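You operate a simulated robot arm through the tools that you are given. There is no shell and no other tool. Be economical: measure what you need, move in short steps, check, and stop when the job is done.

You are at the controls of a simulated two-armed robot. One attempt, no reset.

Task
Carry the brown board with both arms and set it on the trolley top shelf. Put the blue spool in the silver low steel tray. Put the grey tab from the second reel rack shelf from the top on the stand top before the hopper. Take the black-grip green plate on the front half of the low blue table top and put it away on the top wall shelf rack shelf. Take the ochre tape roll from the front half of the low blue table top and put it on the small white bench top. Take the blue-capped filter on the low blue table top and put it away on the long steel shelf top. Lift the oil cup lid open. The order is free.

The check looks at the end state, three seconds after you hand in, the way a careful person would. Anything else that was tipped, shoved, dropped, spilled or broken makes it a failure. Lids that push on must go on centred and level and be pressed home; caps that screw on are set level and turned clockwise until they are tight.

Robot
Two 7-joint arms with two-finger grippers on one trunk, on a base that drives. Base frame: it is fixed to the floor where the robot stands at the start and does not move with it; the origin is under the middle of the robot, x ahead of it, y to its left, z up. Lengths are in mm, angles in degrees, forces in N, time in s.
The left shoulder is at the start at [5, 180, 1059], the right one opposite. With the tool pointing down near the work surface each hand reaches from about 100 to 700 mm from the robot's upright axis, wherever it stands, measured 20 degrees to its own side. Places, roughly: black-grip green plate (6x11x5 cm) [-6500, -500, 700]; blue spool (5x5x3 cm) [700, 2400, 1000]; blue-capped filter (4x4x9 cm) [-6500, -900, 700]; brown board (29x20x3 cm) [500, 0, 500]; grey tab (5x3x2 cm) [-1900, -2300, 600]; long steel shelf top (13x62 cm) [-4820, 600, 420]; low steel tray (15x20x4 cm) [-1500, 100, 800]; ochre tape roll (7x7x3 cm) [-6400, -700, 700]; oil cup lid [-5200, 100, 600]; small white bench top [-4800, 3100, 900]; stand top before the hopper (27x13 cm) [-4220, 1560, 920]; top wall shelf rack shelf [-6600, 1700, 1400]; trolley top shelf [-1600, -500, 800]. Payload 2.45 kg a hand.
The TCP of each hand is the grasp point between the finger pads, 26 mm short of the fingertips. In the tool frame z runs along the fingers and y along their closing line. The gripper opens to 96 mm. The gripper's body begins 69 mm behind the TCP.
Orientation is that of the tool frame in the base frame, as [roll, pitch, yaw] about the fixed x, y, z axes, in that order (R = Rz(yaw) Ry(pitch) Rx(roll)). With the fingers straight down and closing along the base's y, the tool's x points along the base's -x, its y along +y and its z along -z.

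Tools
- The arms move only by the tool play_rows. It takes "left_rows", "right_rows" or both (then of equal length, played together; a hand with none holds still); each is a list of rows, each a list of 7 numbers: the shift along the tool's x, y, z in mm, then the turn, a rotation vector about the tool's x, y, z in degrees, then the opening, from 0 (shut) to 1 (fully open). In form: [[tx, ty, tz, ax, ay, az, grip], ...]. A call has 1 to 8 rows; each row is the pose to reach, as a shift and turn from the pose commanded when the call began, along the tool's axes at that moment. A row lasts 0.2 s, in which the tool goes at most 50 mm and 8.6 degrees; a call with a longer step from one row to the next is refused whole, and so is a gripper value outside its range. Where a pose cannot be reached the arm comes as near as it can. A force on the tool above 40 N (or 10 N above the force at the start of the call, whichever is more), or a blocked arm, ends the call early, and 0.2 s more pass. Each finger halts on what it meets, pressing with about 35 N; the grip force reading is that of the motor and also rises with nothing between the fingers. The clock runs only during rows and for 0.2 s after the last one: add rows that repeat a pose to give the fingers time. The reply holds the time, the measured pose of the TCP, the force on the tool along the base axes, the opening and the grip force, in the units named above and with some noise, with the torque about the TCP (base axes, N m) and any sound that the robot's microphone picked up.
- Cameras (640 x 400 px; columns grow to the right, rows downward): "scene" is now at [77, 30.7, 1516.1]; the picture's right is [0.25, -0.97, 0.02], its down [-0.89, -0.24, -0.39] and it looks along [0.38, 0.08, -0.92] (base axes); focal length 275 px, centre (320, 200). "left" rides on the left gripper at [82, -3, -98] in its tool frame; the picture's right is [0.04, 1.00, 0.00], its down [-0.73, 0.03, -0.68] and it looks along [-0.68, 0.03, 0.73] (tool axes); focal length 256 px, centre (320, 200). "right" rides on the right gripper at [82, 3, -98] in its tool frame; the picture's right is [-0.04, 1.00, 0.00], its down [-0.73, -0.03, -0.68] and it looks along [-0.68, -0.03, 0.73] (tool axes); focal length 256 px, centre (320, 200). There is no depth. A picture from a camera that has moved, and an enlarged one, comes with that camera's place and axes in the base frame and with its lens. The place of the scene camera against the robot may be out by one fixed shift of up to 12 mm in any direction.
- camera(camera): a new picture of that camera. It takes no simulated time.
- raise_lower(by): slides the trunk up (or, below 0, down) by that many mm; the arms and the scene camera ride with it, the base frame stays. It gives what a move gives, with no picture.
- roll_base(legs): drives the robot by 1 to 6 legs, each [ahead, left, turn to the left] in mm, mm and degrees, along the robot's own axes; the way and the turn of a leg run together, so that a leg with both is an arc; at most 1500 mm and 180 degrees a leg. The arms and the cameras ride along, it lands a little off, and it stops where it bumps. It gives what a move gives.
- pan_tilt(pan, tilt): turns the head with the scene camera to pan (to the left, within 120 degrees either way) and tilt (down, from -29 to 69), counted from straight ahead of the robot. It gives what a move gives.
- enlarge(camera, box): a new picture of the part [left, top, right, bottom] of that camera's present view, enlarged. It takes no simulated time.
- sign_off(): hands the job in; it is judged then, once.

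Go step by step. Nothing tells you exact positions but the pictures and the camera data: compare them with the known pose of the tool, close in by small moves and look again before you grip or let go. The budget is 186 turns and 174 pictures, counting those below and the enlarged ones. Unless the task says otherwise, let go and move clear before handing in.

The tools are called by a JSON object that holds its "name" and its "arguments". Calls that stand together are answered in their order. play_rows: Moves the arms, as the interface text tells. Its arguments: {"type":"object","properties":{"left_rows":{"type":"array","items":{"type":"array","items":{"type":"number"}}},"right_rows":{"type":"array","items":{"type":"array","items":{"type":"number"}}}},"required":[]} The other tools are called the same way: raise_lower (by) slides the trunk up or down; roll_base (legs) drives the base; pan_tilt (pan, tilt) turns the head that bears the scene camera; camera (camera) takes a picture; enlarge (camera, box) takes an enlarged picture of a part of a camera's view; sign_off () hands the job in.

At the start:

```text
time: 0.0
left_position: [259.7, 116.2, 924.2]
left_ee_rot: [-180.0, 1.2, 179.8]
left_force: [-0.2, -0.6, -0.1]
left_ft_torque: [0.0, 0.02, 0.0]
left_gripper_width: 96.1
left_finger_force: 0.2
right_position: [255.5, -134.5, 749.3]
right_ee_rot: [-179.6, 1.2, -178.8]
right_force: [-0.1, -0.4, 0.1]
right_ft_torque: [0.0, 0.0, 0.01]
right_gripper_width: 96.3
right_finger_force: 0.1
trunk travel left (down, up): [-229.0, 338.0]
robot x, y, heading: [-7.8, 5.4, 1.2]
head pan, tilt: [13.2, 68.8]
```

scene: 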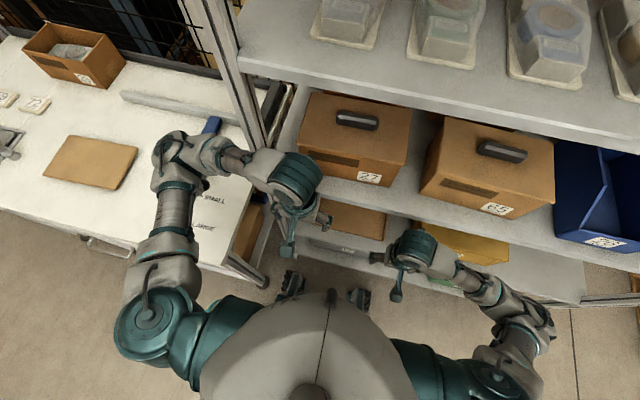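
right: 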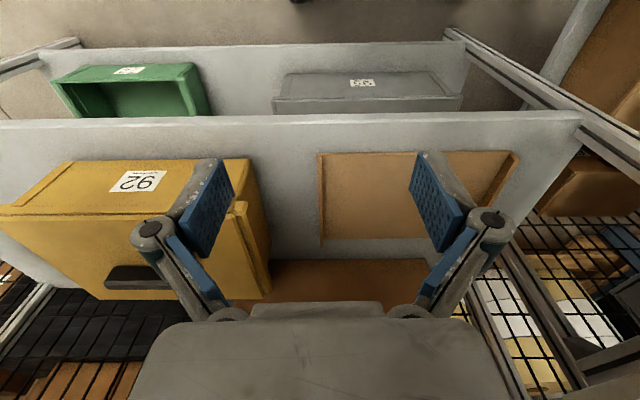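
left: 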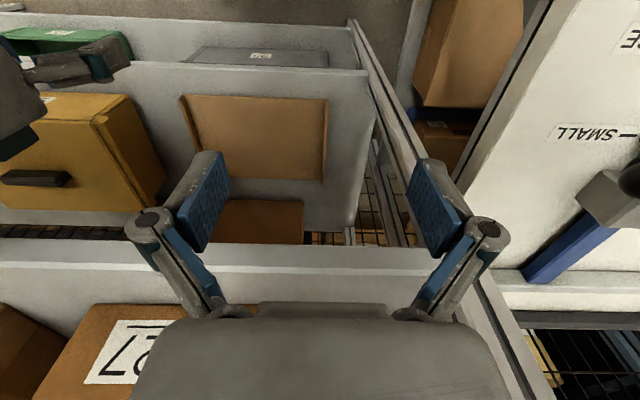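

I see a rack ahead with boxes on shelves and a flat brown board on a low shelf between the arms. I'll look at it enlarged before planning.

{"name": "enlarge", "arguments": {"camera": "scene", "box": [220, 80, 560, 300]}}

{"name": "enlarge", "arguments": {"camera": "right", "box": [200, 100, 600, 350]}}

```text
1.82 times, centred on (390, 190) of scene
camera zoom: at [77.0, 30.7, 1516.1], right [0.25, -0.97, 0.02], down [-0.89, -0.24, -0.39], along [0.38, 0.08, -0.92], focal length 500 px, centre (193, 218)
```

zoom: 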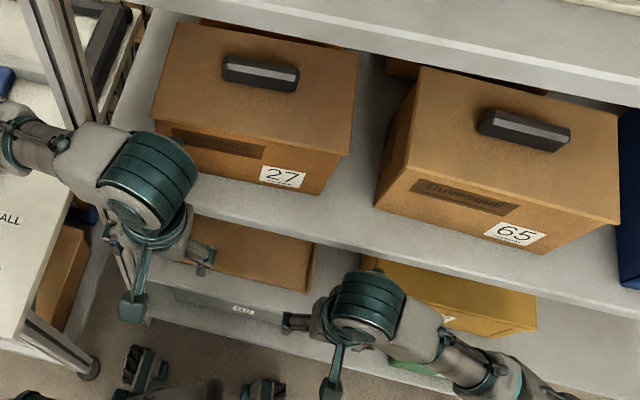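

```text
1.60 times, centred on (400, 225) of right
camera zoom: at [169.4, -132.5, 844.2], right [0.02, 1.0, -0.01], down [0.72, -0.01, 0.7], along [0.7, -0.02, -0.72], focal length 410 px, centre (192, 160)
```

zoom: 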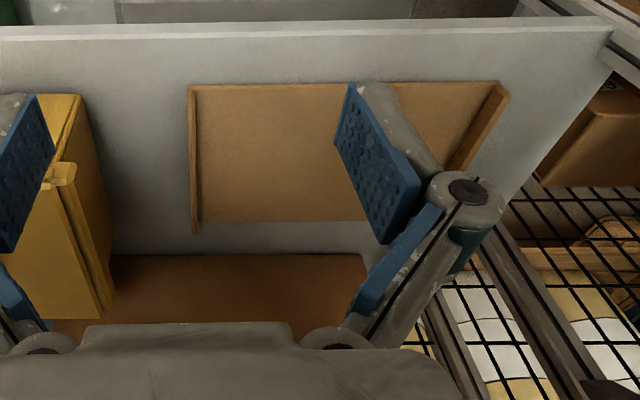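

The brown board has raised cleats at its y-ends and lies at about x 390–600, y -140..150, z ~520, under an upper shelf. I'll lower the trunk so the arms can reach in under that shelf.

{"name": "raise_lower", "arguments": {"by": -180}}

{"name": "camera", "arguments": {"camera": "left"}}

{"name": "camera", "arguments": {"camera": "right"}}

{"name": "camera", "arguments": {"camera": "scene"}}

```text
time: 1.8
left_position: [300.4, 144.2, 785.9]
left_ee_rot: [179.3, 8.5, -177.8]
left_force: [-125.7, -35.3, 45.0]
left_ft_torque: [3.75, -16.84, -3.39]
left_gripper_width: 95.8
left_finger_force: 0.1
right_position: [235.2, -104.0, 523.4]
right_ee_rot: [177.9, -14.1, -175.4]
right_force: [-0.3, -0.8, 0.2]
right_ft_torque: [-0.02, -0.04, -0.01]
right_gripper_width: 96.1
right_finger_force: 0.0
trunk travel left (down, up): [-64.0, 503.0]
robot x, y, heading: [-29.0, 17.5, 4.7]
head pan, tilt: [13.2, 68.8]
stopped: the arm was blocked; the commanded pose is now the measured one
```

```text
168 pictures are left
camera left: at [205.9, 135.7, 871.3], right [-0.08, 1.0, 0.01], down [0.62, 0.04, 0.78], along [0.78, 0.07, -0.63], focal length 256 px, centre (320, 200)
```

left: 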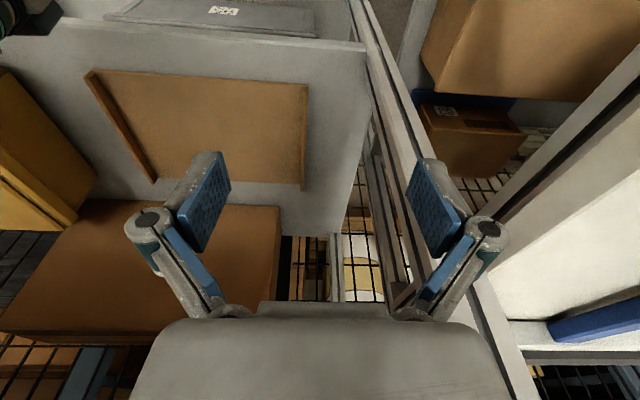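

```text
167 pictures are left
camera right: at [179.2, -108.1, 638.3], right [-0.03, 1.0, 0.02], down [0.88, 0.02, 0.48], along [0.48, 0.04, -0.88], focal length 256 px, centre (320, 200)
```

right: 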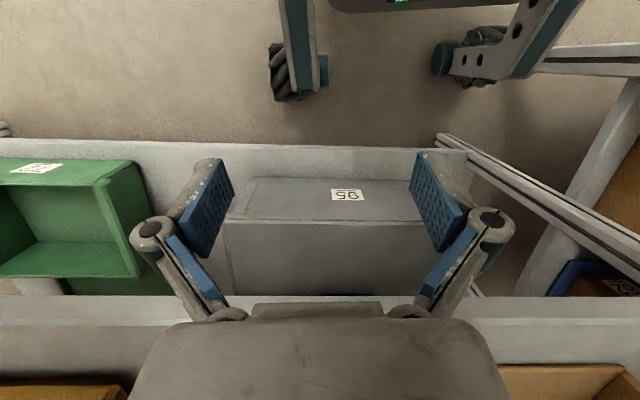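

```text
166 pictures are left
camera scene: at [234.4, -18.9, 1331.8], right [0.3, -0.95, -0.04], down [-0.87, -0.26, -0.41], along [0.38, 0.16, -0.91], focal length 275 px, centre (320, 200)
```

scene: 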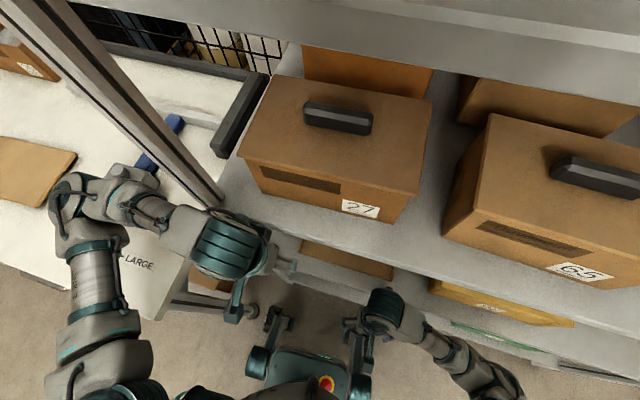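

The left hand was blocked against the upper shelf's front edge and the base got pushed a little. I'll back away from the rack and look again.

{"name": "roll_base", "arguments": {"legs": [[-200, 0, 0]]}}

{"name": "camera", "arguments": {"camera": "scene"}}

```text
time: 2.5
left_position: [316.9, 184.9, 779.3]
left_ee_rot: [-177.8, 9.8, -176.8]
left_force: [-129.2, -103.3, 135.1]
left_ft_torque: [15.46, -12.55, 0.15]
left_gripper_width: 95.9
left_finger_force: 0.1
right_position: [239.1, -57.1, 523.7]
right_ee_rot: [175.9, -15.2, -176.2]
right_force: [0.9, -1.1, -0.2]
right_ft_torque: [0.04, 0.02, -0.01]
right_gripper_width: 96.4
right_finger_force: 0.1
trunk travel left (down, up): [-64.0, 503.0]
robot x, y, heading: [-35.9, 14.4, 4.2]
head pan, tilt: [13.2, 68.8]
stopped in leg 1: the robot was blocked; the commanded pose is now the measured one
```

```text
165 pictures are left
camera scene: at [233.0, -34.6, 1326.8], right [0.31, -0.95, -0.05], down [-0.87, -0.26, -0.41], along [0.38, 0.17, -0.91], focal length 275 px, centre (320, 200)
```

scene: 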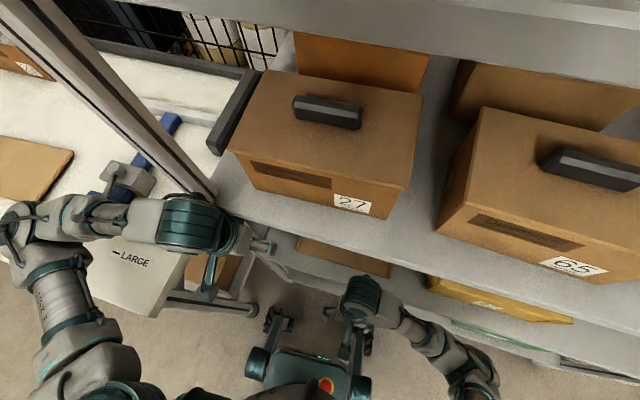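

The left forearm seems to rest on the table edge. I'll raise the trunk back up to free it.

{"name": "raise_lower", "arguments": {"by": 120}}

{"name": "camera", "arguments": {"camera": "scene"}}

{"name": "camera", "arguments": {"camera": "left"}}

```text
time: 2.8
left_position: [316.1, 181.6, 775.0]
left_ee_rot: [-176.1, 9.6, -177.9]
left_force: [-104.8, -98.7, 117.1]
left_ft_torque: [19.08, -5.72, -1.42]
left_gripper_width: 96.1
left_finger_force: 0.1
right_position: [240.3, -45.6, 521.3]
right_ee_rot: [176.7, -16.6, -175.7]
right_force: [0.3, 0.6, -0.7]
right_ft_torque: [0.0, 0.1, -0.01]
right_gripper_width: 96.0
right_finger_force: 0.1
trunk travel left (down, up): [-65.0, 502.0]
robot x, y, heading: [-45.8, 4.2, 5.2]
head pan, tilt: [13.2, 68.8]
stopped: the force on the tool passed its limit at 236 N (the readings are from after the stop); the commanded pose is now the measured one
```

```text
164 pictures are left
camera scene: at [240.8, -80.8, 1326.0], right [0.32, -0.95, -0.08], down [-0.88, -0.26, -0.41], along [0.36, 0.2, -0.91], focal length 275 px, centre (320, 200)
```

scene: 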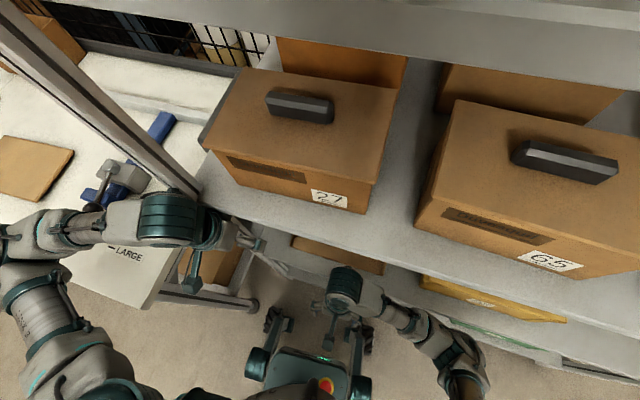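

```text
163 pictures are left
camera left: at [219.6, 182.5, 857.8], right [-0.06, 1.0, -0.08], down [0.61, 0.1, 0.79], along [0.79, 0.0, -0.61], focal length 256 px, centre (320, 200)
```

left: 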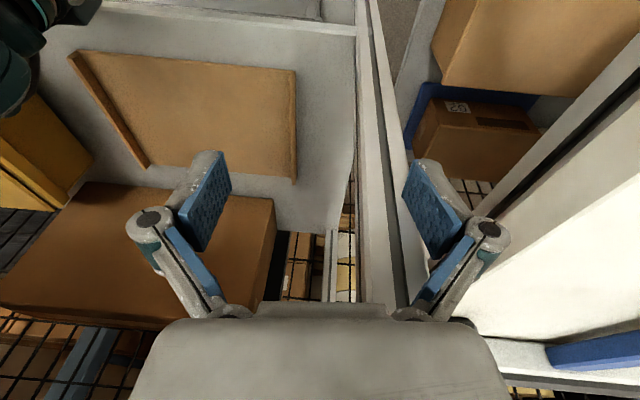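

The left hand is wedged forward against the rack post. I'll move just that hand back, right and up.

{"name": "play_rows", "arguments": {"left_rows": [[20, -10, -10, 0, 0, 0, 1], [40, -20, -20, 0, 0, 0, 1], [60, -30, -30, 0, 0, 0, 1], [80, -40, -40, 0, 0, 0, 1]]}}

{"name": "camera", "arguments": {"camera": "scene"}}

```text
time: 3.1
left_position: [312.4, 166.5, 759.8]
left_ee_rot: [-167.4, 9.4, 178.7]
left_force: [-153.9, -129.7, 87.8]
left_ft_torque: [18.53, -8.33, 5.74]
left_gripper_width: 94.7
left_finger_force: 0.1
left hand out of reach, approached as far as the arm can: row 1
right_position: [243.4, -2.6, 523.9]
right_ee_rot: [178.3, -15.7, -178.8]
right_force: [1.5, -0.4, 0.0]
right_ft_torque: [0.15, 0.03, -0.02]
right_gripper_width: 96.0
right_finger_force: 0.1
trunk travel left (down, up): [-65.0, 502.0]
robot x, y, heading: [-35.0, 2.5, 3.9]
head pan, tilt: [13.2, 68.8]
stopped in row 1 (left hand): the arm was blocked; the commanded pose is now the measured one
```

```text
162 pictures are left
camera scene: at [249.4, -84.6, 1324.7], right [0.29, -0.95, -0.07], down [-0.88, -0.24, -0.4], along [0.37, 0.18, -0.91], focal length 275 px, centre (320, 200)
```

scene: 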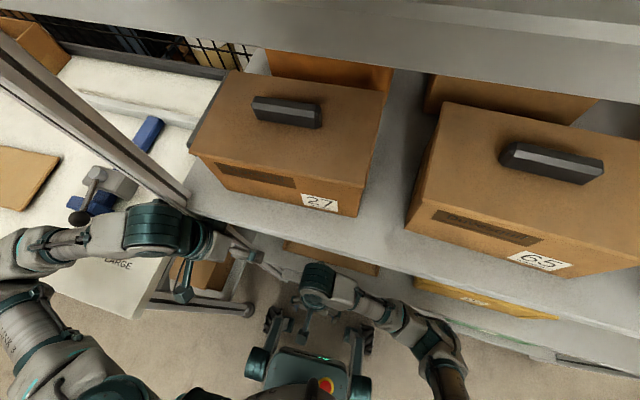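

The robot is still jammed, with forces pushing the left hand back, right and up. I'll try driving back and to the right to relieve it.

{"name": "roll_base", "arguments": {"legs": [[-80, -80, 0]]}}

{"name": "enlarge", "arguments": {"camera": "scene", "box": [0, 120, 320, 320]}}

```text
time: 3.8
left_position: [303.7, 152.2, 741.9]
left_ee_rot: [-159.2, 5.1, 178.3]
left_force: [42.7, -160.9, 84.0]
left_ft_torque: [21.44, 2.3, -6.18]
left_gripper_width: 96.1
left_finger_force: 0.1
right_position: [253.1, 39.2, 531.9]
right_ee_rot: [-178.6, -15.1, 179.2]
right_force: [0.5, -1.0, 0.3]
right_ft_torque: [0.02, 0.06, -0.02]
right_gripper_width: 95.9
right_finger_force: 0.0
trunk travel left (down, up): [-65.0, 502.0]
robot x, y, heading: [-28.7, -22.4, 2.2]
head pan, tilt: [13.2, 68.8]
stopped in leg 1: the force on the tool passed its limit at 262 N (the readings are from after the stop); the commanded pose is now the measured one
```

```text
2.00 times, centred on (160, 220) of scene
camera zoom: at [256.9, -146.8, 1329.1], right [0.27, -0.96, -0.1], down [-0.89, -0.21, -0.41], along [0.37, 0.2, -0.91], focal length 550 px, centre (640, 160)
```

zoom: 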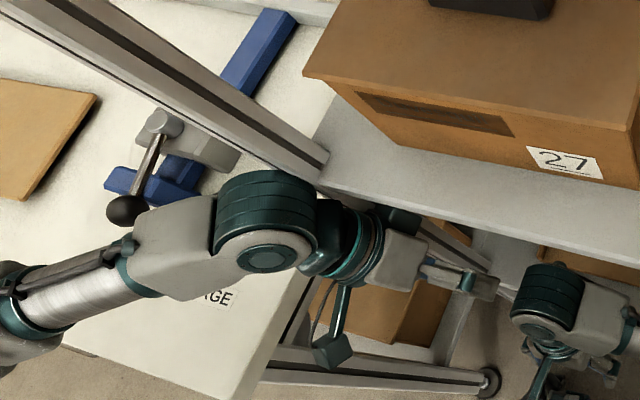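

The left gripper is wedged between rack corner and table. I'll try raising the trunk again now that the position has shifted.

{"name": "raise_lower", "arguments": {"by": 200}}

{"name": "camera", "arguments": {"camera": "left"}}

```text
time: 4.1
left_position: [287.9, 140.0, 723.4]
left_ee_rot: [-151.2, 0.9, 176.8]
left_force: [89.2, -264.8, 127.5]
left_ft_torque: [33.12, 3.59, -16.73]
left_gripper_width: 89.0
left_finger_force: 0.1
right_position: [261.9, 73.4, 543.7]
right_ee_rot: [-176.0, -12.8, -179.7]
right_force: [0.0, -0.3, 0.8]
right_ft_torque: [0.08, 0.02, 0.01]
right_gripper_width: 96.1
right_finger_force: 0.1
trunk travel left (down, up): [-68.0, 499.0]
robot x, y, heading: [-15.0, -36.7, 0.1]
head pan, tilt: [13.2, 68.8]
stopped: the arm was blocked; the commanded pose is now the measured one
```

```text
160 pictures are left
camera left: at [208.7, 188.8, 809.6], right [0.02, 0.88, -0.48], down [0.74, 0.31, 0.59], along [0.67, -0.37, -0.65], focal length 256 px, centre (320, 200)
```

left: 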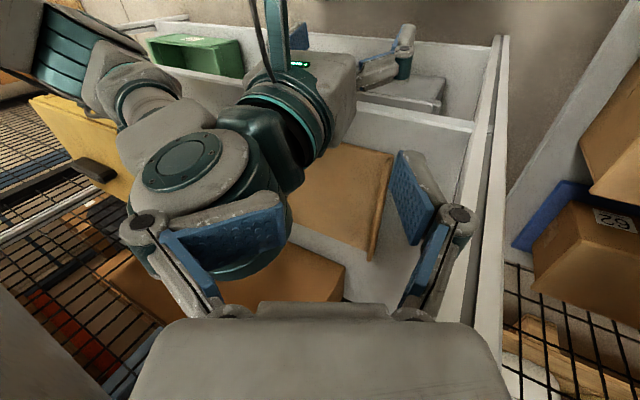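

The left fingers are now pressing against the right wrist. I'll move the right hand away to the right.

{"name": "play_rows", "arguments": {"right_rows": [[0, -30, 0, 0, 0, 0, 1], [0, -60, 0, 0, 0, 0, 1], [0, -100, 0, 0, 0, 0, 1], [0, -140, 0, 0, 0, 0, 1], [0, -180, 0, 0, 0, 0, 1]]}}

{"name": "camera", "arguments": {"camera": "scene"}}

{"name": "camera", "arguments": {"camera": "left"}}

```text
time: 4.4
left_position: [278.6, 130.6, 710.8]
left_ee_rot: [-145.2, -3.0, 177.3]
left_force: [48.7, -288.1, 152.2]
left_ft_torque: [34.66, -1.72, -21.92]
left_gripper_width: 88.6
left_finger_force: 0.1
right_position: [274.9, 75.9, 540.2]
right_ee_rot: [-174.1, -13.1, -179.8]
right_force: [0.5, -1.2, -0.4]
right_ft_torque: [0.11, 0.08, -0.05]
right_gripper_width: 96.0
right_finger_force: 0.1
trunk travel left (down, up): [-68.0, 499.0]
robot x, y, heading: [-0.2, -40.2, -1.3]
head pan, tilt: [13.2, 68.8]
stopped in row 1 (left hand): the arm was blocked; the commanded pose is now the measured one
```

```text
159 pictures are left
camera scene: at [273.1, -160.6, 1329.7], right [0.21, -0.97, -0.08], down [-0.9, -0.16, -0.4], along [0.38, 0.16, -0.91], focal length 275 px, centre (320, 200)
```

scene: 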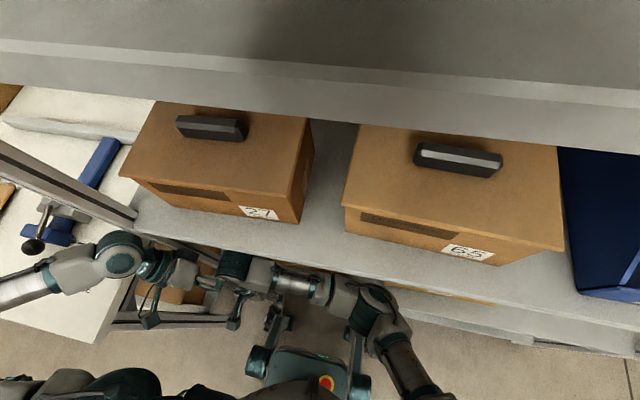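

```text
158 pictures are left
camera left: at [203.6, 187.5, 798.1], right [-0.03, 0.82, -0.57], down [0.78, 0.37, 0.5], along [0.63, -0.43, -0.65], focal length 256 px, centre (320, 200)
```

left: 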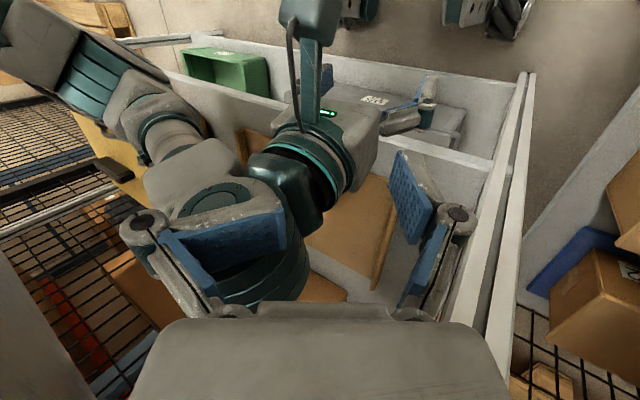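

The two hands are interlocked. I'll separate them with a simultaneous retreat: left along its own axis backward, right to the right and down.

{"name": "play_rows", "arguments": {"left_rows": [[0, 0, -40, 0, 0, 0, 1], [0, 0, -80, 0, 0, 0, 1], [0, 0, -120, 0, 0, 0, 1]], "right_rows": [[0, -45, 15, 0, 0, 0, 1], [0, -90, 30, 0, 0, 0, 1], [0, -135, 40, 0, 0, 0, 1]]}}

{"name": "camera", "arguments": {"camera": "left"}}

```text
time: 4.8
left_position: [259.4, 192.7, 696.3]
left_ee_rot: [-139.6, -12.2, 179.4]
left_force: [-21.6, -184.2, 102.7]
left_ft_torque: [27.22, -5.02, -1.08]
left_gripper_width: 91.7
left_finger_force: 0.1
right_position: [271.6, 111.5, 517.4]
right_ee_rot: [-168.8, -14.0, 180.0]
right_force: [0.7, 0.6, -0.2]
right_ft_torque: [0.06, 0.06, -0.04]
right_gripper_width: 96.1
right_finger_force: 0.0
trunk travel left (down, up): [-68.0, 499.0]
robot x, y, heading: [-8.7, -41.1, -0.9]
head pan, tilt: [13.2, 68.8]
stopped in row 1 (left hand): the arm was blocked; the commanded pose is now the measured one
```

```text
157 pictures are left
camera left: at [196.9, 254.2, 788.8], right [-0.17, 0.76, -0.62], down [0.83, 0.46, 0.33], along [0.54, -0.46, -0.71], focal length 256 px, centre (320, 200)
```

left: 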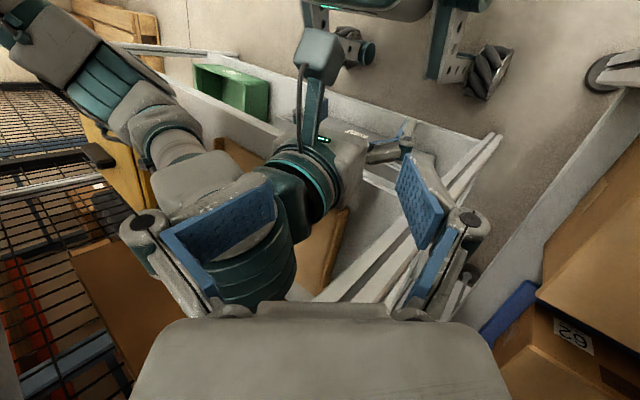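

The force dropped, so this direction helps. I'll repeat it.

{"name": "play_rows", "arguments": {"left_rows": [[0, 0, -45, 0, 0, 0, 1], [0, 0, -90, 0, 0, 0, 1], [0, 0, -130, 0, 0, 0, 1]], "right_rows": [[0, -45, 15, 0, 0, 0, 1], [0, -90, 30, 0, 0, 0, 1], [0, -135, 40, 0, 0, 0, 1]]}}

{"name": "camera", "arguments": {"camera": "left"}}

{"name": "camera", "arguments": {"camera": "scene"}}

```text
time: 5.1
left_position: [252.7, 195.4, 706.0]
left_ee_rot: [-137.0, -10.4, 173.0]
left_force: [29.2, -113.9, 96.9]
left_ft_torque: [19.46, -0.13, -7.02]
left_gripper_width: 96.5
left_finger_force: 0.0
right_position: [277.4, 92.4, 506.6]
right_ee_rot: [-167.0, -14.7, 178.9]
right_force: [0.2, -0.9, -1.5]
right_ft_torque: [0.02, 0.05, -0.03]
right_gripper_width: 95.8
right_finger_force: 0.1
trunk travel left (down, up): [-68.0, 499.0]
robot x, y, heading: [-5.3, -45.5, -0.8]
head pan, tilt: [13.2, 68.8]
stopped in row 1 (left hand): the arm was blocked; the commanded pose is now the measured one
```

```text
156 pictures are left
camera left: at [194.2, 267.5, 792.7], right [-0.07, 0.74, -0.67], down [0.86, 0.38, 0.34], along [0.5, -0.55, -0.67], focal length 256 px, centre (320, 200)
```

left: 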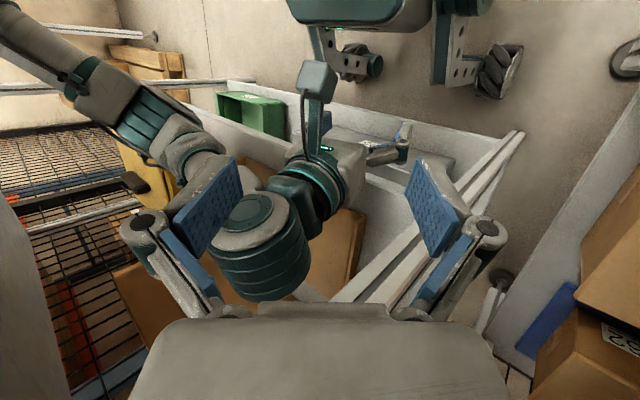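

```text
155 pictures are left
camera scene: at [307.3, -100.8, 1318.5], right [0.21, -0.98, -0.04], down [-0.91, -0.18, -0.37], along [0.35, 0.12, -0.93], focal length 275 px, centre (320, 200)
```

scene: 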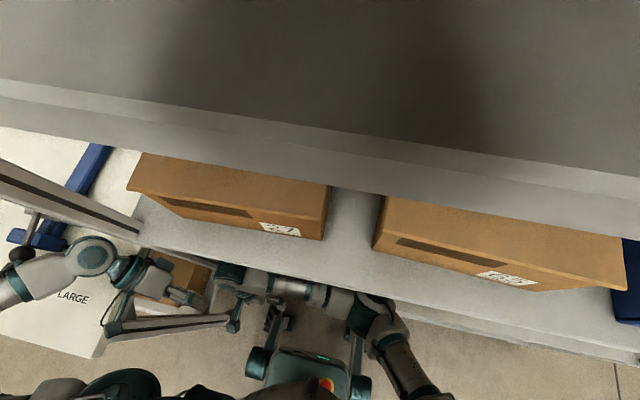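

The left wrist likely rests on the table edge; the fingers now straddle the right wrist. I'll lift the left hand straight up in base axes.

{"name": "play_rows", "arguments": {"left_rows": [[0, -32, -35, 0, 0, 0, 1], [0, -64, -70, 0, 0, 0, 1], [0, -96, -105, 0, 0, 0, 1], [0, -120, -130, 0, 0, 0, 1]]}}

{"name": "camera", "arguments": {"camera": "left"}}

```text
time: 5.4
left_position: [246.2, 190.1, 715.0]
left_ee_rot: [-132.6, -11.9, 170.9]
left_force: [24.4, -170.1, 38.5]
left_ft_torque: [15.22, -0.39, -6.06]
left_gripper_width: 95.9
left_finger_force: 0.0
left hand out of reach, approached as far as the arm can: row 1
right_position: [275.8, 97.6, 504.0]
right_ee_rot: [-165.7, -14.6, 178.2]
right_force: [0.3, -0.8, 0.0]
right_ft_torque: [0.01, 0.03, -0.01]
right_gripper_width: 96.1
right_finger_force: 0.0
trunk travel left (down, up): [-68.0, 499.0]
robot x, y, heading: [-6.2, -52.7, -1.1]
head pan, tilt: [13.2, 68.8]
stopped in row 1 (left hand): the force on the tool passed its limit at 210 N (the readings are from after the stop); the commanded pose is now the measured one
```

```text
154 pictures are left
camera left: at [194.0, 270.8, 798.9], right [-0.08, 0.7, -0.71], down [0.88, 0.38, 0.28], along [0.47, -0.6, -0.65], focal length 256 px, centre (320, 200)
```

left: 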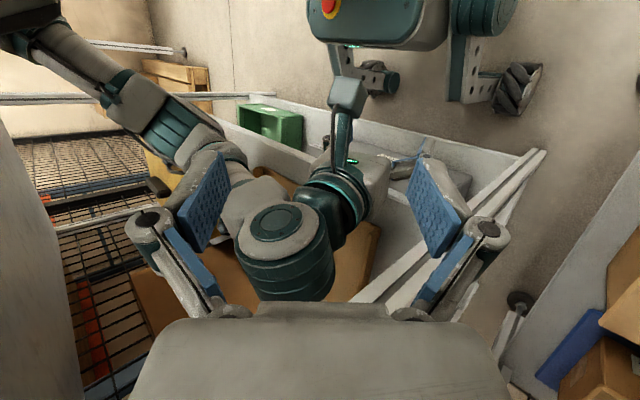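

Every contact force pushes the robot to the right, so I'll drive straight right to relieve it.

{"name": "roll_base", "arguments": {"legs": [[0, -150, 0]]}}

{"name": "camera", "arguments": {"camera": "scene"}}

```text
time: 6.8
left_position: [243.7, 90.2, 700.8]
left_ee_rot: [-131.9, -11.8, 172.6]
left_force: [0.5, -0.4, -0.7]
left_ft_torque: [-0.01, 0.02, -0.01]
left_gripper_width: 96.0
left_finger_force: 0.1
right_position: [269.7, -22.7, 497.1]
right_ee_rot: [-163.4, -14.3, 178.2]
right_force: [-0.6, -0.3, 0.6]
right_ft_torque: [0.02, -0.07, 0.0]
right_gripper_width: 96.1
right_finger_force: 0.2
trunk travel left (down, up): [-68.0, 499.0]
robot x, y, heading: [-11.0, -190.8, -0.8]
head pan, tilt: [13.2, 68.8]
```

```text
153 pictures are left
camera scene: at [301.4, -161.2, 1319.0], right [0.22, -0.98, 0.02], down [-0.91, -0.21, -0.36], along [0.35, 0.06, -0.93], focal length 275 px, centre (320, 200)
```

scene: 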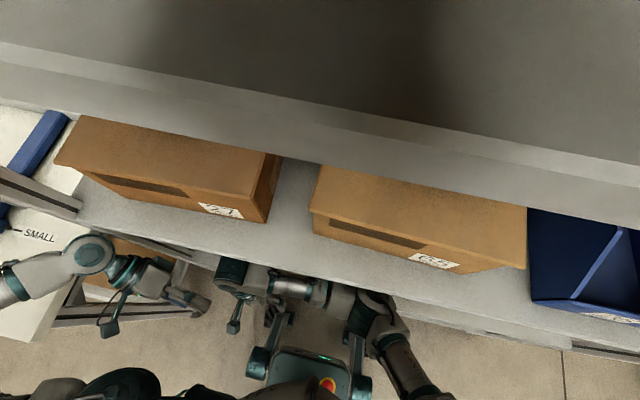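

Free — all forces are zero. I'll back off from the rack to get room.

{"name": "roll_base", "arguments": {"legs": [[-350, 0, 0]]}}

{"name": "camera", "arguments": {"camera": "scene"}}

```text
time: 9.1
left_position: [-105.6, 85.4, 705.0]
left_ee_rot: [-133.0, -12.1, 172.5]
left_force: [0.6, -0.5, 0.8]
left_ft_torque: [-0.02, 0.0, 0.03]
left_gripper_width: 96.1
left_finger_force: 0.0
right_position: [-79.1, -23.0, 502.1]
right_ee_rot: [-164.4, -14.4, 178.1]
right_force: [-0.1, -0.1, 0.3]
right_ft_torque: [-0.01, -0.01, 0.01]
right_gripper_width: 96.0
right_finger_force: 0.2
trunk travel left (down, up): [-68.0, 499.0]
robot x, y, heading: [-355.3, -184.0, -1.1]
head pan, tilt: [13.2, 68.8]
```

```text
152 pictures are left
camera scene: at [-44.2, -172.3, 1318.6], right [0.21, -0.98, 0.01], down [-0.91, -0.2, -0.36], along [0.35, 0.07, -0.93], focal length 275 px, centre (320, 200)
```

scene: 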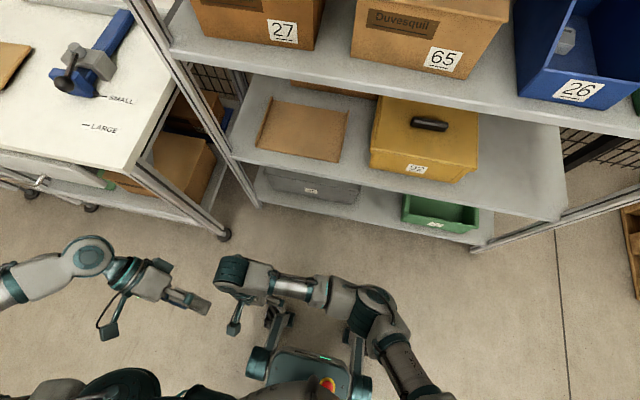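

Everything still stands and the board is in place. Now I'll raise the trunk to see how the posture responds in the open.

{"name": "raise_lower", "arguments": {"by": 150}}

{"name": "camera", "arguments": {"camera": "scene"}}

```text
time: 10.8
left_position: [-106.4, 81.0, 858.0]
left_ee_rot: [-133.3, -11.9, 172.5]
left_force: [0.0, -0.3, 0.6]
left_ft_torque: [0.0, 0.0, -0.04]
left_gripper_width: 95.9
left_finger_force: 0.0
right_position: [-79.8, -27.2, 654.1]
right_ee_rot: [-165.1, -14.2, 178.3]
right_force: [0.1, -1.2, 0.1]
right_ft_torque: [0.02, 0.0, 0.01]
right_gripper_width: 95.9
right_finger_force: 0.1
trunk travel left (down, up): [-218.0, 349.0]
robot x, y, heading: [-361.0, -185.6, -1.2]
head pan, tilt: [13.2, 68.8]
```

```text
151 pictures are left
camera scene: at [-207.4, -175.6, 1497.8], right [0.21, -0.98, 0.0], down [-0.91, -0.2, -0.36], along [0.35, 0.07, -0.93], focal length 275 px, centre (320, 200)
```

scene: 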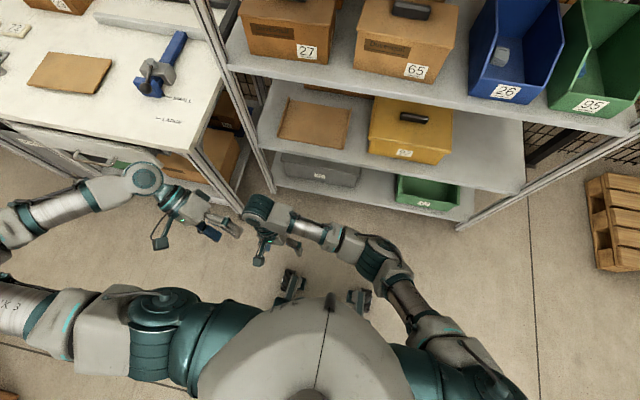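

Lowering the trunk evidently leans the torso forward, so I'll use it with care. Now I'll straighten both hands: move the right hand to its own side and undo the left hand's roll.

{"name": "play_rows", "arguments": {"left_rows": [[0, 0, 0, -8, 0, 0, 1], [0, 0, 0, -16, 0, 0, 1], [0, 0, 0, -24, 0, 0, 1], [0, 0, 0, -32, 0, 0, 1], [0, 0, 0, -40, 0, 0, 1], [0, 0, 0, -46.5, 0, 0, 1], [0, 0, 0, -46.5, 0, 0, 1]], "right_rows": [[0, -45, 0, -2, 0, 0, 1], [0, -90, 0, -4, 0, 0, 1], [0, -135, 0, -7, 0, 0, 1], [0, -180, 0, -10, 0, 0, 1], [0, -225, 0, -13, 0, 0, 1], [0, -270, 0, -15, 0, 0, 1], [0, -300, 0, -15, 0, 0, 1]]}}

{"name": "camera", "arguments": {"camera": "scene"}}

```text
time: 12.4
left_position: [-80.0, 81.1, 860.4]
left_ee_rot: [179.9, -11.9, 172.6]
left_force: [0.1, -0.3, -0.3]
left_ft_torque: [0.01, -0.01, 0.0]
left_gripper_width: 96.0
left_finger_force: 0.2
left hand out of reach, approached as far as the arm can: row 4, 5, 6, 7
right_position: [-71.1, -319.9, 729.8]
right_ee_rot: [179.8, -14.3, 178.4]
right_force: [0.0, 0.1, 0.0]
right_ft_torque: [0.01, -0.05, -0.01]
right_gripper_width: 96.2
right_finger_force: 0.0
trunk travel left (down, up): [-218.0, 349.0]
robot x, y, heading: [-357.0, -187.5, -1.2]
head pan, tilt: [13.2, 68.8]
```

```text
150 pictures are left
camera scene: at [-208.3, -184.0, 1498.2], right [0.21, -0.98, 0.0], down [-0.91, -0.19, -0.36], along [0.35, 0.08, -0.93], focal length 275 px, centre (320, 200)
```

scene: 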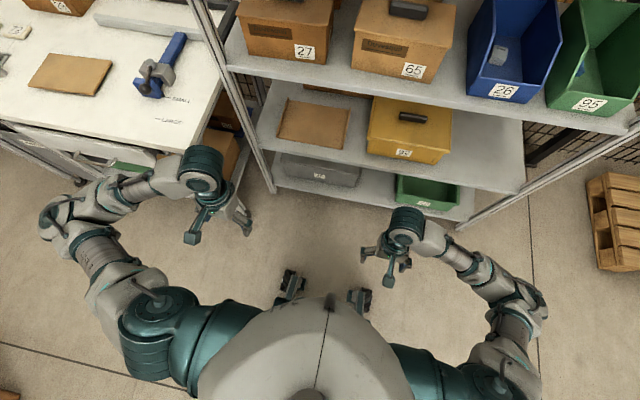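

Both hands are straight again. I'll measure the board corners from here.

{"name": "enlarge", "arguments": {"camera": "scene", "box": [220, 60, 480, 222]}}

```text
2.46 times, centred on (350, 141) of scene
camera zoom: at [-208.3, -184.0, 1498.2], right [0.21, -0.98, 0.0], down [-0.91, -0.19, -0.36], along [0.35, 0.08, -0.93], focal length 677 px, centre (246, 345)
```

zoom: 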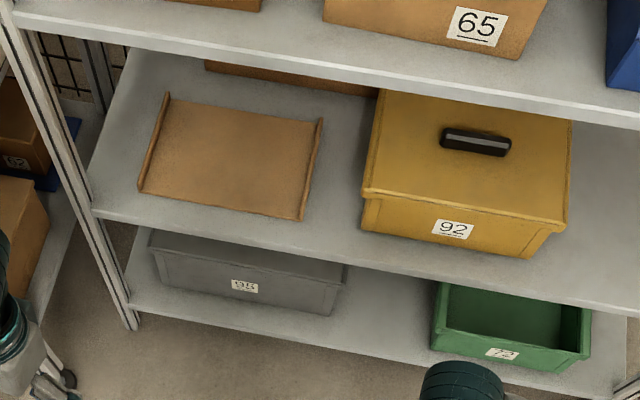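

Board spans about x 395–600, y -145..137. I'll drive to about (-100, -100) with hands still in front of the rack.

{"name": "roll_base", "arguments": {"legs": [[255, 85, 1.2]]}}

```text
time: 14.3
left_position: [169.5, 169.5, 860.8]
left_ee_rot: [180.0, -12.0, 174.1]
left_force: [0.4, -0.2, -0.6]
left_ft_torque: [0.0, 0.03, -0.02]
left_gripper_width: 96.1
left_finger_force: 0.0
right_position: [189.3, -231.6, 729.3]
right_ee_rot: [179.8, -14.3, 179.7]
right_force: [0.3, -0.1, -0.4]
right_ft_torque: [0.0, 0.04, -0.03]
right_gripper_width: 96.0
right_finger_force: 0.0
trunk travel left (down, up): [-218.0, 349.0]
robot x, y, heading: [-107.2, -104.9, 0.3]
head pan, tilt: [13.2, 68.8]
```

Arrived at about (-107, -105). Now I'll bring both hands to about x 300, z 630 in line with the cleats, pitched forward.

{"name": "play_rows", "arguments": {"left_rows": [[-10, -5, 35, 0, -5.3, -0.9, 1], [-30, -9, 70, 0, -10.6, -1.7, 1], [-55, -13, 105, 0, -15.9, -2.6, 1], [-80, -17, 135, 0, -21.2, -3.4, 1], [-105, -21, 160, 0, -26.5, -4.3, 1], [-130, -25, 180, 0, -31.8, -5.2, 1], [-153, -30, 192, 0, -37, -6, 1], [-153, -30, 192, 0, -37, -6, 1]], "right_rows": [[-15, 12, 15, 0, -5.5, 0, 1], [-35, 24, 30, 0, -11, 0, 1], [-55, 36, 42, 0, -16.7, 0, 1], [-75, 48, 54, 0, -22.2, 0, 1], [-95, 60, 65, 0, -27.8, 0, 1], [-115, 72, 73, 0, -33.5, 0, 1], [-134, 85, 79, 0, -39, 0, 1], [-134, 85, 79, 0, -39, 0, 1]]}}

{"name": "camera", "arguments": {"camera": "left"}}

{"name": "camera", "arguments": {"camera": "right"}}

{"name": "camera", "arguments": {"camera": "scene"}}

```text
time: 16.1
left_position: [272.7, 129.0, 642.2]
left_ee_rot: [-179.3, 25.2, -179.7]
left_force: [-0.1, 1.1, 0.5]
left_ft_torque: [0.02, 0.0, -0.01]
left_gripper_width: 95.9
left_finger_force: 0.0
left hand out of reach, approached as far as the arm can: row 1, 2, 3
right_position: [298.3, -144.8, 620.9]
right_ee_rot: [-180.0, 25.2, 179.7]
right_force: [0.0, 0.3, 0.6]
right_ft_torque: [0.01, 0.01, -0.01]
right_gripper_width: 95.9
right_finger_force: 0.0
trunk travel left (down, up): [-218.0, 349.0]
robot x, y, heading: [-104.6, -101.0, 0.3]
head pan, tilt: [13.2, 68.8]
```

```text
148 pictures are left
camera left: at [157.2, 126.7, 697.2], right [-0.04, 1.0, -0.03], down [0.37, 0.04, 0.93], along [0.93, 0.02, -0.38], focal length 256 px, centre (320, 200)
```

left: 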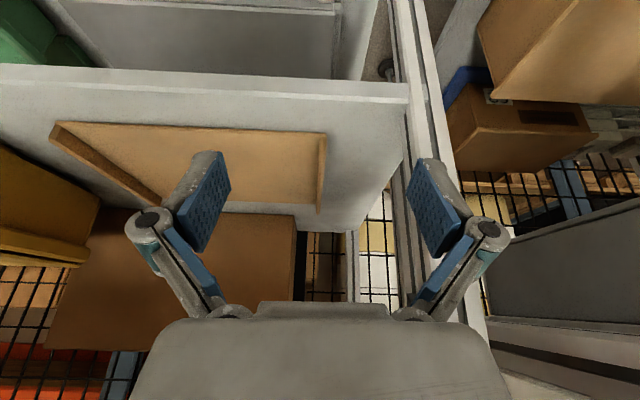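

```text
147 pictures are left
camera right: at [181.4, -141.1, 674.7], right [0.04, 1.0, 0.02], down [0.38, -0.03, 0.93], along [0.93, -0.03, -0.38], focal length 256 px, centre (320, 200)
```

right: 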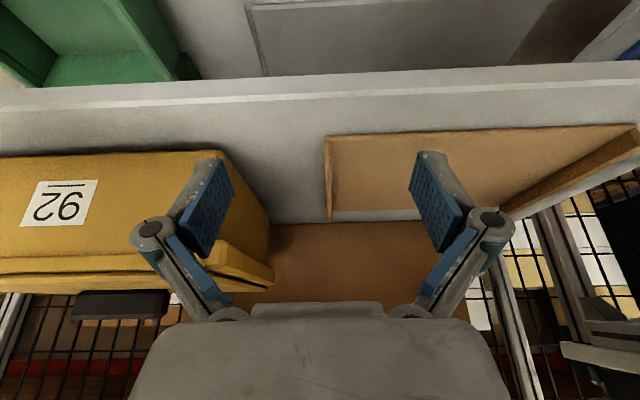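

```text
146 pictures are left
camera scene: at [47.0, -95.3, 1498.2], right [0.24, -0.97, 0.0], down [-0.91, -0.22, -0.36], along [0.35, 0.08, -0.93], focal length 275 px, centre (320, 200)
```

scene: 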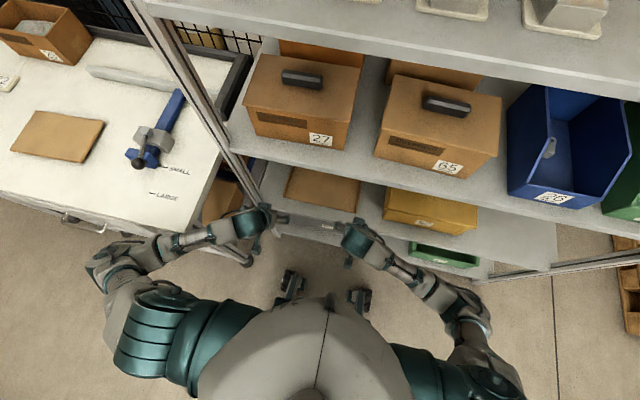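

Both cleats are visible: right at y≈-138, left at y≈131, tops near z 520. I'll move both hands forward over the cleats, staying ~25 mm above.

{"name": "play_rows", "arguments": {"left_rows": [[-28, 0, 32, 0, 0, 0, 1], [-56, 1, 65, 0, 0, 0, 1], [-84, 2, 98, 0, 0, 0, 1], [-112, 2, 131, 0, 0, 0, 1], [-112, 2, 131, 0, 0, 0, 1]], "right_rows": [[-25, 2, 25, 0, 0, 0, 1], [-50, 4, 50, 0, 0, 0, 1], [-75, 6, 75, 0, 0, 0, 1], [-98, 7, 100, 0, 0, 0, 1], [-98, 7, 100, 0, 0, 0, 1]]}}

{"name": "camera", "arguments": {"camera": "left"}}

{"name": "camera", "arguments": {"camera": "right"}}

```text
time: 17.3
left_position: [428.6, 126.6, 573.2]
left_ee_rot: [-179.6, 25.4, -179.8]
left_force: [0.3, 0.2, 0.5]
left_ft_torque: [-0.05, -0.02, -0.01]
left_gripper_width: 96.0
left_finger_force: 0.0
right_position: [428.1, -142.2, 572.9]
right_ee_rot: [179.7, 25.2, 179.6]
right_force: [0.8, -0.1, -0.3]
right_ft_torque: [0.02, -0.03, 0.01]
right_gripper_width: 96.0
right_finger_force: 0.0
trunk travel left (down, up): [-218.0, 349.0]
robot x, y, heading: [-102.8, -103.6, 0.1]
head pan, tilt: [13.2, 68.8]
```

```text
145 pictures are left
camera left: at [313.0, 124.8, 627.3], right [-0.04, 1.0, -0.02], down [0.37, 0.03, 0.93], along [0.93, 0.03, -0.37], focal length 256 px, centre (320, 200)
```

left: 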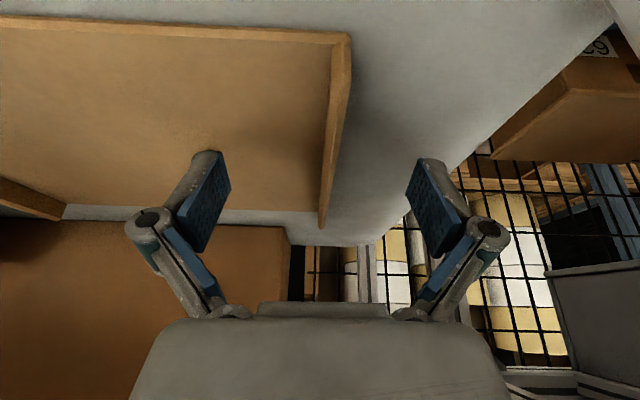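

```text
144 pictures are left
camera right: at [311.4, -138.9, 626.4], right [0.04, 1.0, 0.02], down [0.37, -0.04, 0.93], along [0.93, -0.03, -0.38], focal length 256 px, centre (320, 200)
```

right: 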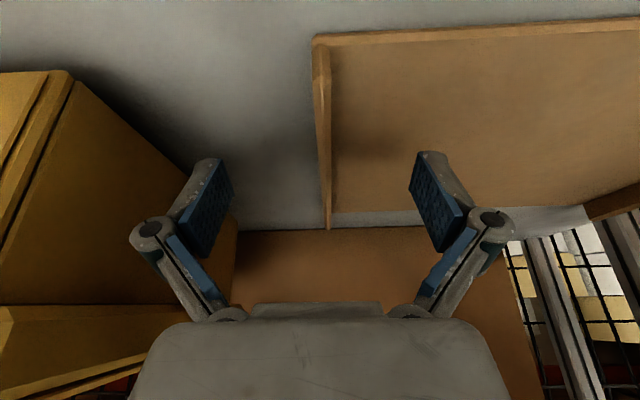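

Cleats are within the open fingers. I'll centre on them and advance along the tool axis until the pads straddle them.

{"name": "play_rows", "arguments": {"left_rows": [[0, 6, 20, 0, 0, 0, 1], [0, 6, 38, 0, 0, 0, 1], [0, 6, 50, 0, 0, 0, 1]], "right_rows": [[0, 4, 20, 0, 0, 0, 1], [0, 4, 38, 0, 0, 0, 1], [0, 4, 50, 0, 0, 0, 1]]}}

{"name": "camera", "arguments": {"camera": "left"}}

{"name": "camera", "arguments": {"camera": "right"}}

```text
time: 18.0
left_position: [449.6, 131.0, 546.4]
left_ee_rot: [-178.6, 26.4, -179.7]
left_force: [-14.4, 1.8, 29.4]
left_ft_torque: [-0.21, 0.41, -0.16]
left_gripper_width: 97.0
left_finger_force: 0.0
right_position: [448.3, -127.1, 546.2]
right_ee_rot: [178.5, 26.3, 179.5]
right_force: [-10.2, 1.5, 24.1]
right_ft_torque: [0.46, 0.32, 0.06]
right_gripper_width: 96.6
right_finger_force: 0.1
trunk travel left (down, up): [-218.0, 349.0]
robot x, y, heading: [-106.9, -102.9, 0.4]
head pan, tilt: [13.2, 68.8]
stopped in row 3 (left hand): the force on the tool passed its limit at 54 N (the readings are from after the stop); the commanded pose is now the measured one
```

```text
143 pictures are left
camera left: at [333.7, 129.1, 597.3], right [-0.03, 1.0, -0.04], down [0.35, 0.05, 0.93], along [0.93, 0.02, -0.36], focal length 256 px, centre (320, 200)
```

left: 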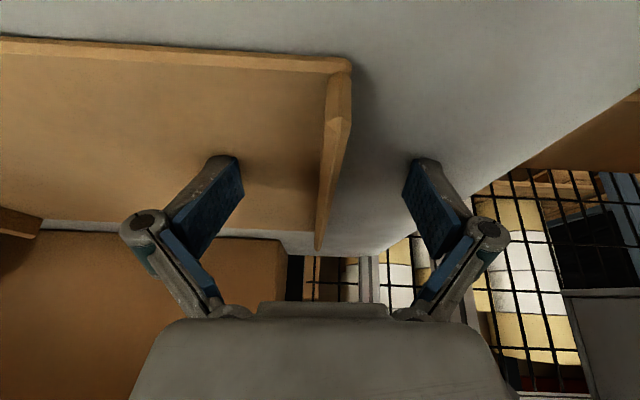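

```text
142 pictures are left
camera right: at [331.3, -125.0, 597.2], right [0.03, 1.0, 0.04], down [0.36, -0.05, 0.93], along [0.93, -0.02, -0.36], focal length 256 px, centre (320, 200)
```

right: 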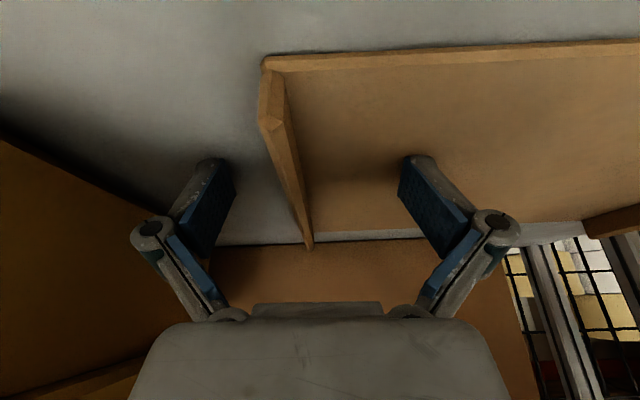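

The inner fingertips touch the plate (top z≈517), with the cleats standing between the pads. I'll back off 2 mm, recentre, and close both grippers.

{"name": "play_rows", "arguments": {"left_rows": [[0, 2, -2, 0, 0, 0, 1], [0, 2, -2, 0, 0, 0, 0.5], [0, 2, -2, 0, 0, 0, 0], [0, 2, -2, 0, 0, 0, 0], [0, 2, -2, 0, 0, 0, 0], [0, 2, -2, 0, 0, 0, 0]], "right_rows": [[0, -10, -2, 0, 0, 0, 1], [0, -11, -2, 0, 0, 0, 0.5], [0, -11, -2, 0, 0, 0, 0], [0, -11, -2, 0, 0, 0, 0], [0, -11, -2, 0, 0, 0, 0], [0, -11, -2, 0, 0, 0, 0]]}}

{"name": "camera", "arguments": {"camera": "left"}}

{"name": "camera", "arguments": {"camera": "right"}}

```text
time: 18.8
left_position: [453.6, 126.2, 558.5]
left_ee_rot: [-177.3, 28.0, -179.5]
left_force: [-4.5, -25.9, 50.1]
left_ft_torque: [-1.43, -0.12, 0.02]
left_gripper_width: 41.3
left_finger_force: 24.6
right_position: [450.6, -124.0, 562.6]
right_ee_rot: [176.9, 27.6, 179.6]
right_force: [-14.0, 21.5, 55.6]
right_ft_torque: [1.43, 0.0, -0.09]
right_gripper_width: 40.1
right_finger_force: 27.5
trunk travel left (down, up): [-218.0, 349.0]
robot x, y, heading: [-102.9, -104.8, 0.4]
head pan, tilt: [13.2, 68.8]
stopped in row 3 (right hand): the force on the tool passed its limit at 44 N (the readings are from after the stop); the commanded pose is now the measured one
```

```text
141 pictures are left
camera left: at [335.5, 125.3, 607.6], right [-0.02, 1.0, -0.06], down [0.33, 0.07, 0.94], along [0.94, 0.0, -0.33], focal length 256 px, centre (320, 200)
```

left: 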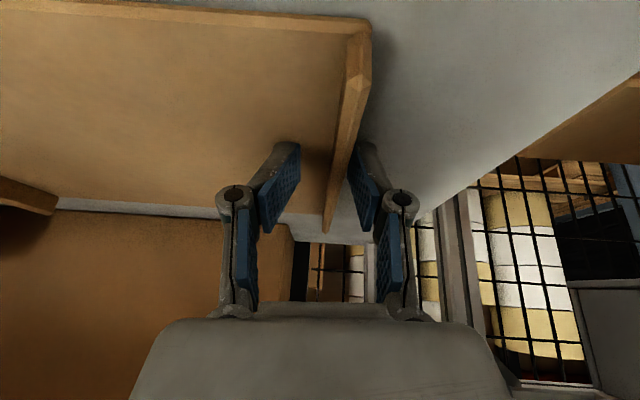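

```text
140 pictures are left
camera right: at [331.3, -125.5, 609.8], right [0.02, 1.0, 0.07], down [0.34, -0.07, 0.94], along [0.94, 0.0, -0.34], focal length 256 px, centre (320, 200)
```

right: 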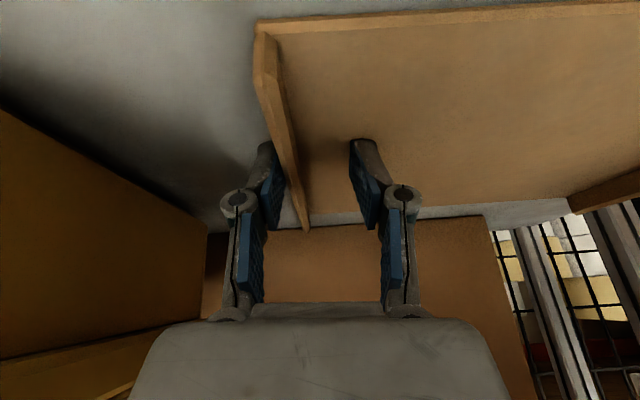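

The fingertips extend as they close and pressed on the plate. I'll lift a little, recentre over the cleats, and continue closing.

{"name": "play_rows", "arguments": {"left_rows": [[0, 0, -6, 0, 0, 0, 0.45], [0, 7, -6, 2, 1, 0, 0.45], [0, 7, -4, 2, 1, 0, 0.45], [0, 7, -4, 2, 1, 0, 0.45]], "right_rows": [[0, 0, -6, 0, 0, 0, 0.45], [0, -13, -6, -2, 1, 0, 0.45], [0, -13, -5, -2, 1, 0, 0.45], [0, -13, -5, -2, 1, 0, 0.45]]}}

{"name": "camera", "arguments": {"camera": "left"}}

{"name": "camera", "arguments": {"camera": "right"}}

```text
time: 19.8
left_position: [451.4, 137.5, 554.9]
left_ee_rot: [-176.3, 26.1, -179.7]
left_force: [11.2, -7.1, 33.9]
left_ft_torque: [-0.6, -0.19, 0.0]
left_gripper_width: 61.7
left_finger_force: 10.1
right_position: [449.7, -146.1, 556.4]
right_ee_rot: [175.9, 26.1, 179.7]
right_force: [2.0, 10.6, 45.6]
right_ft_torque: [1.67, 0.04, 0.1]
right_gripper_width: 64.4
right_finger_force: 15.9
trunk travel left (down, up): [-218.0, 349.0]
robot x, y, heading: [-99.7, -102.4, 0.5]
head pan, tilt: [13.2, 68.8]
```

```text
139 pictures are left
camera left: at [335.1, 140.2, 607.6], right [-0.01, 1.0, -0.08], down [0.36, 0.07, 0.93], along [0.93, -0.02, -0.36], focal length 256 px, centre (320, 200)
```

left: 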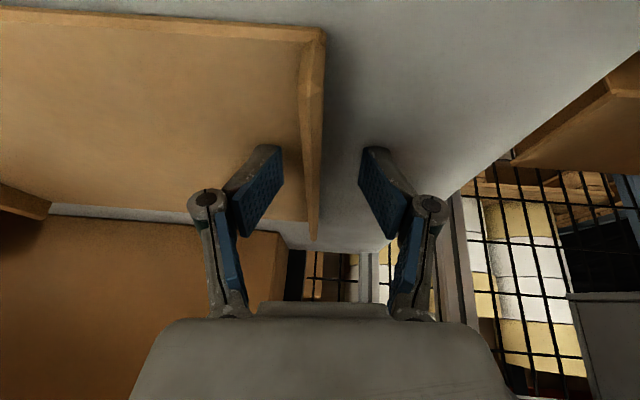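

```text
138 pictures are left
camera right: at [332.4, -149.9, 608.5], right [0.01, 1.0, 0.08], down [0.36, -0.08, 0.93], along [0.93, 0.02, -0.36], focal length 256 px, centre (320, 200)
```

right: 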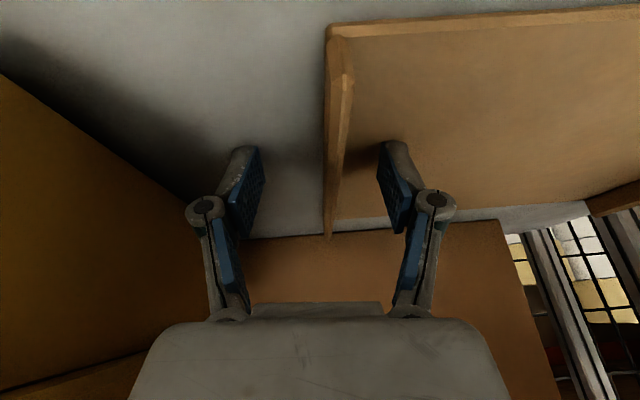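

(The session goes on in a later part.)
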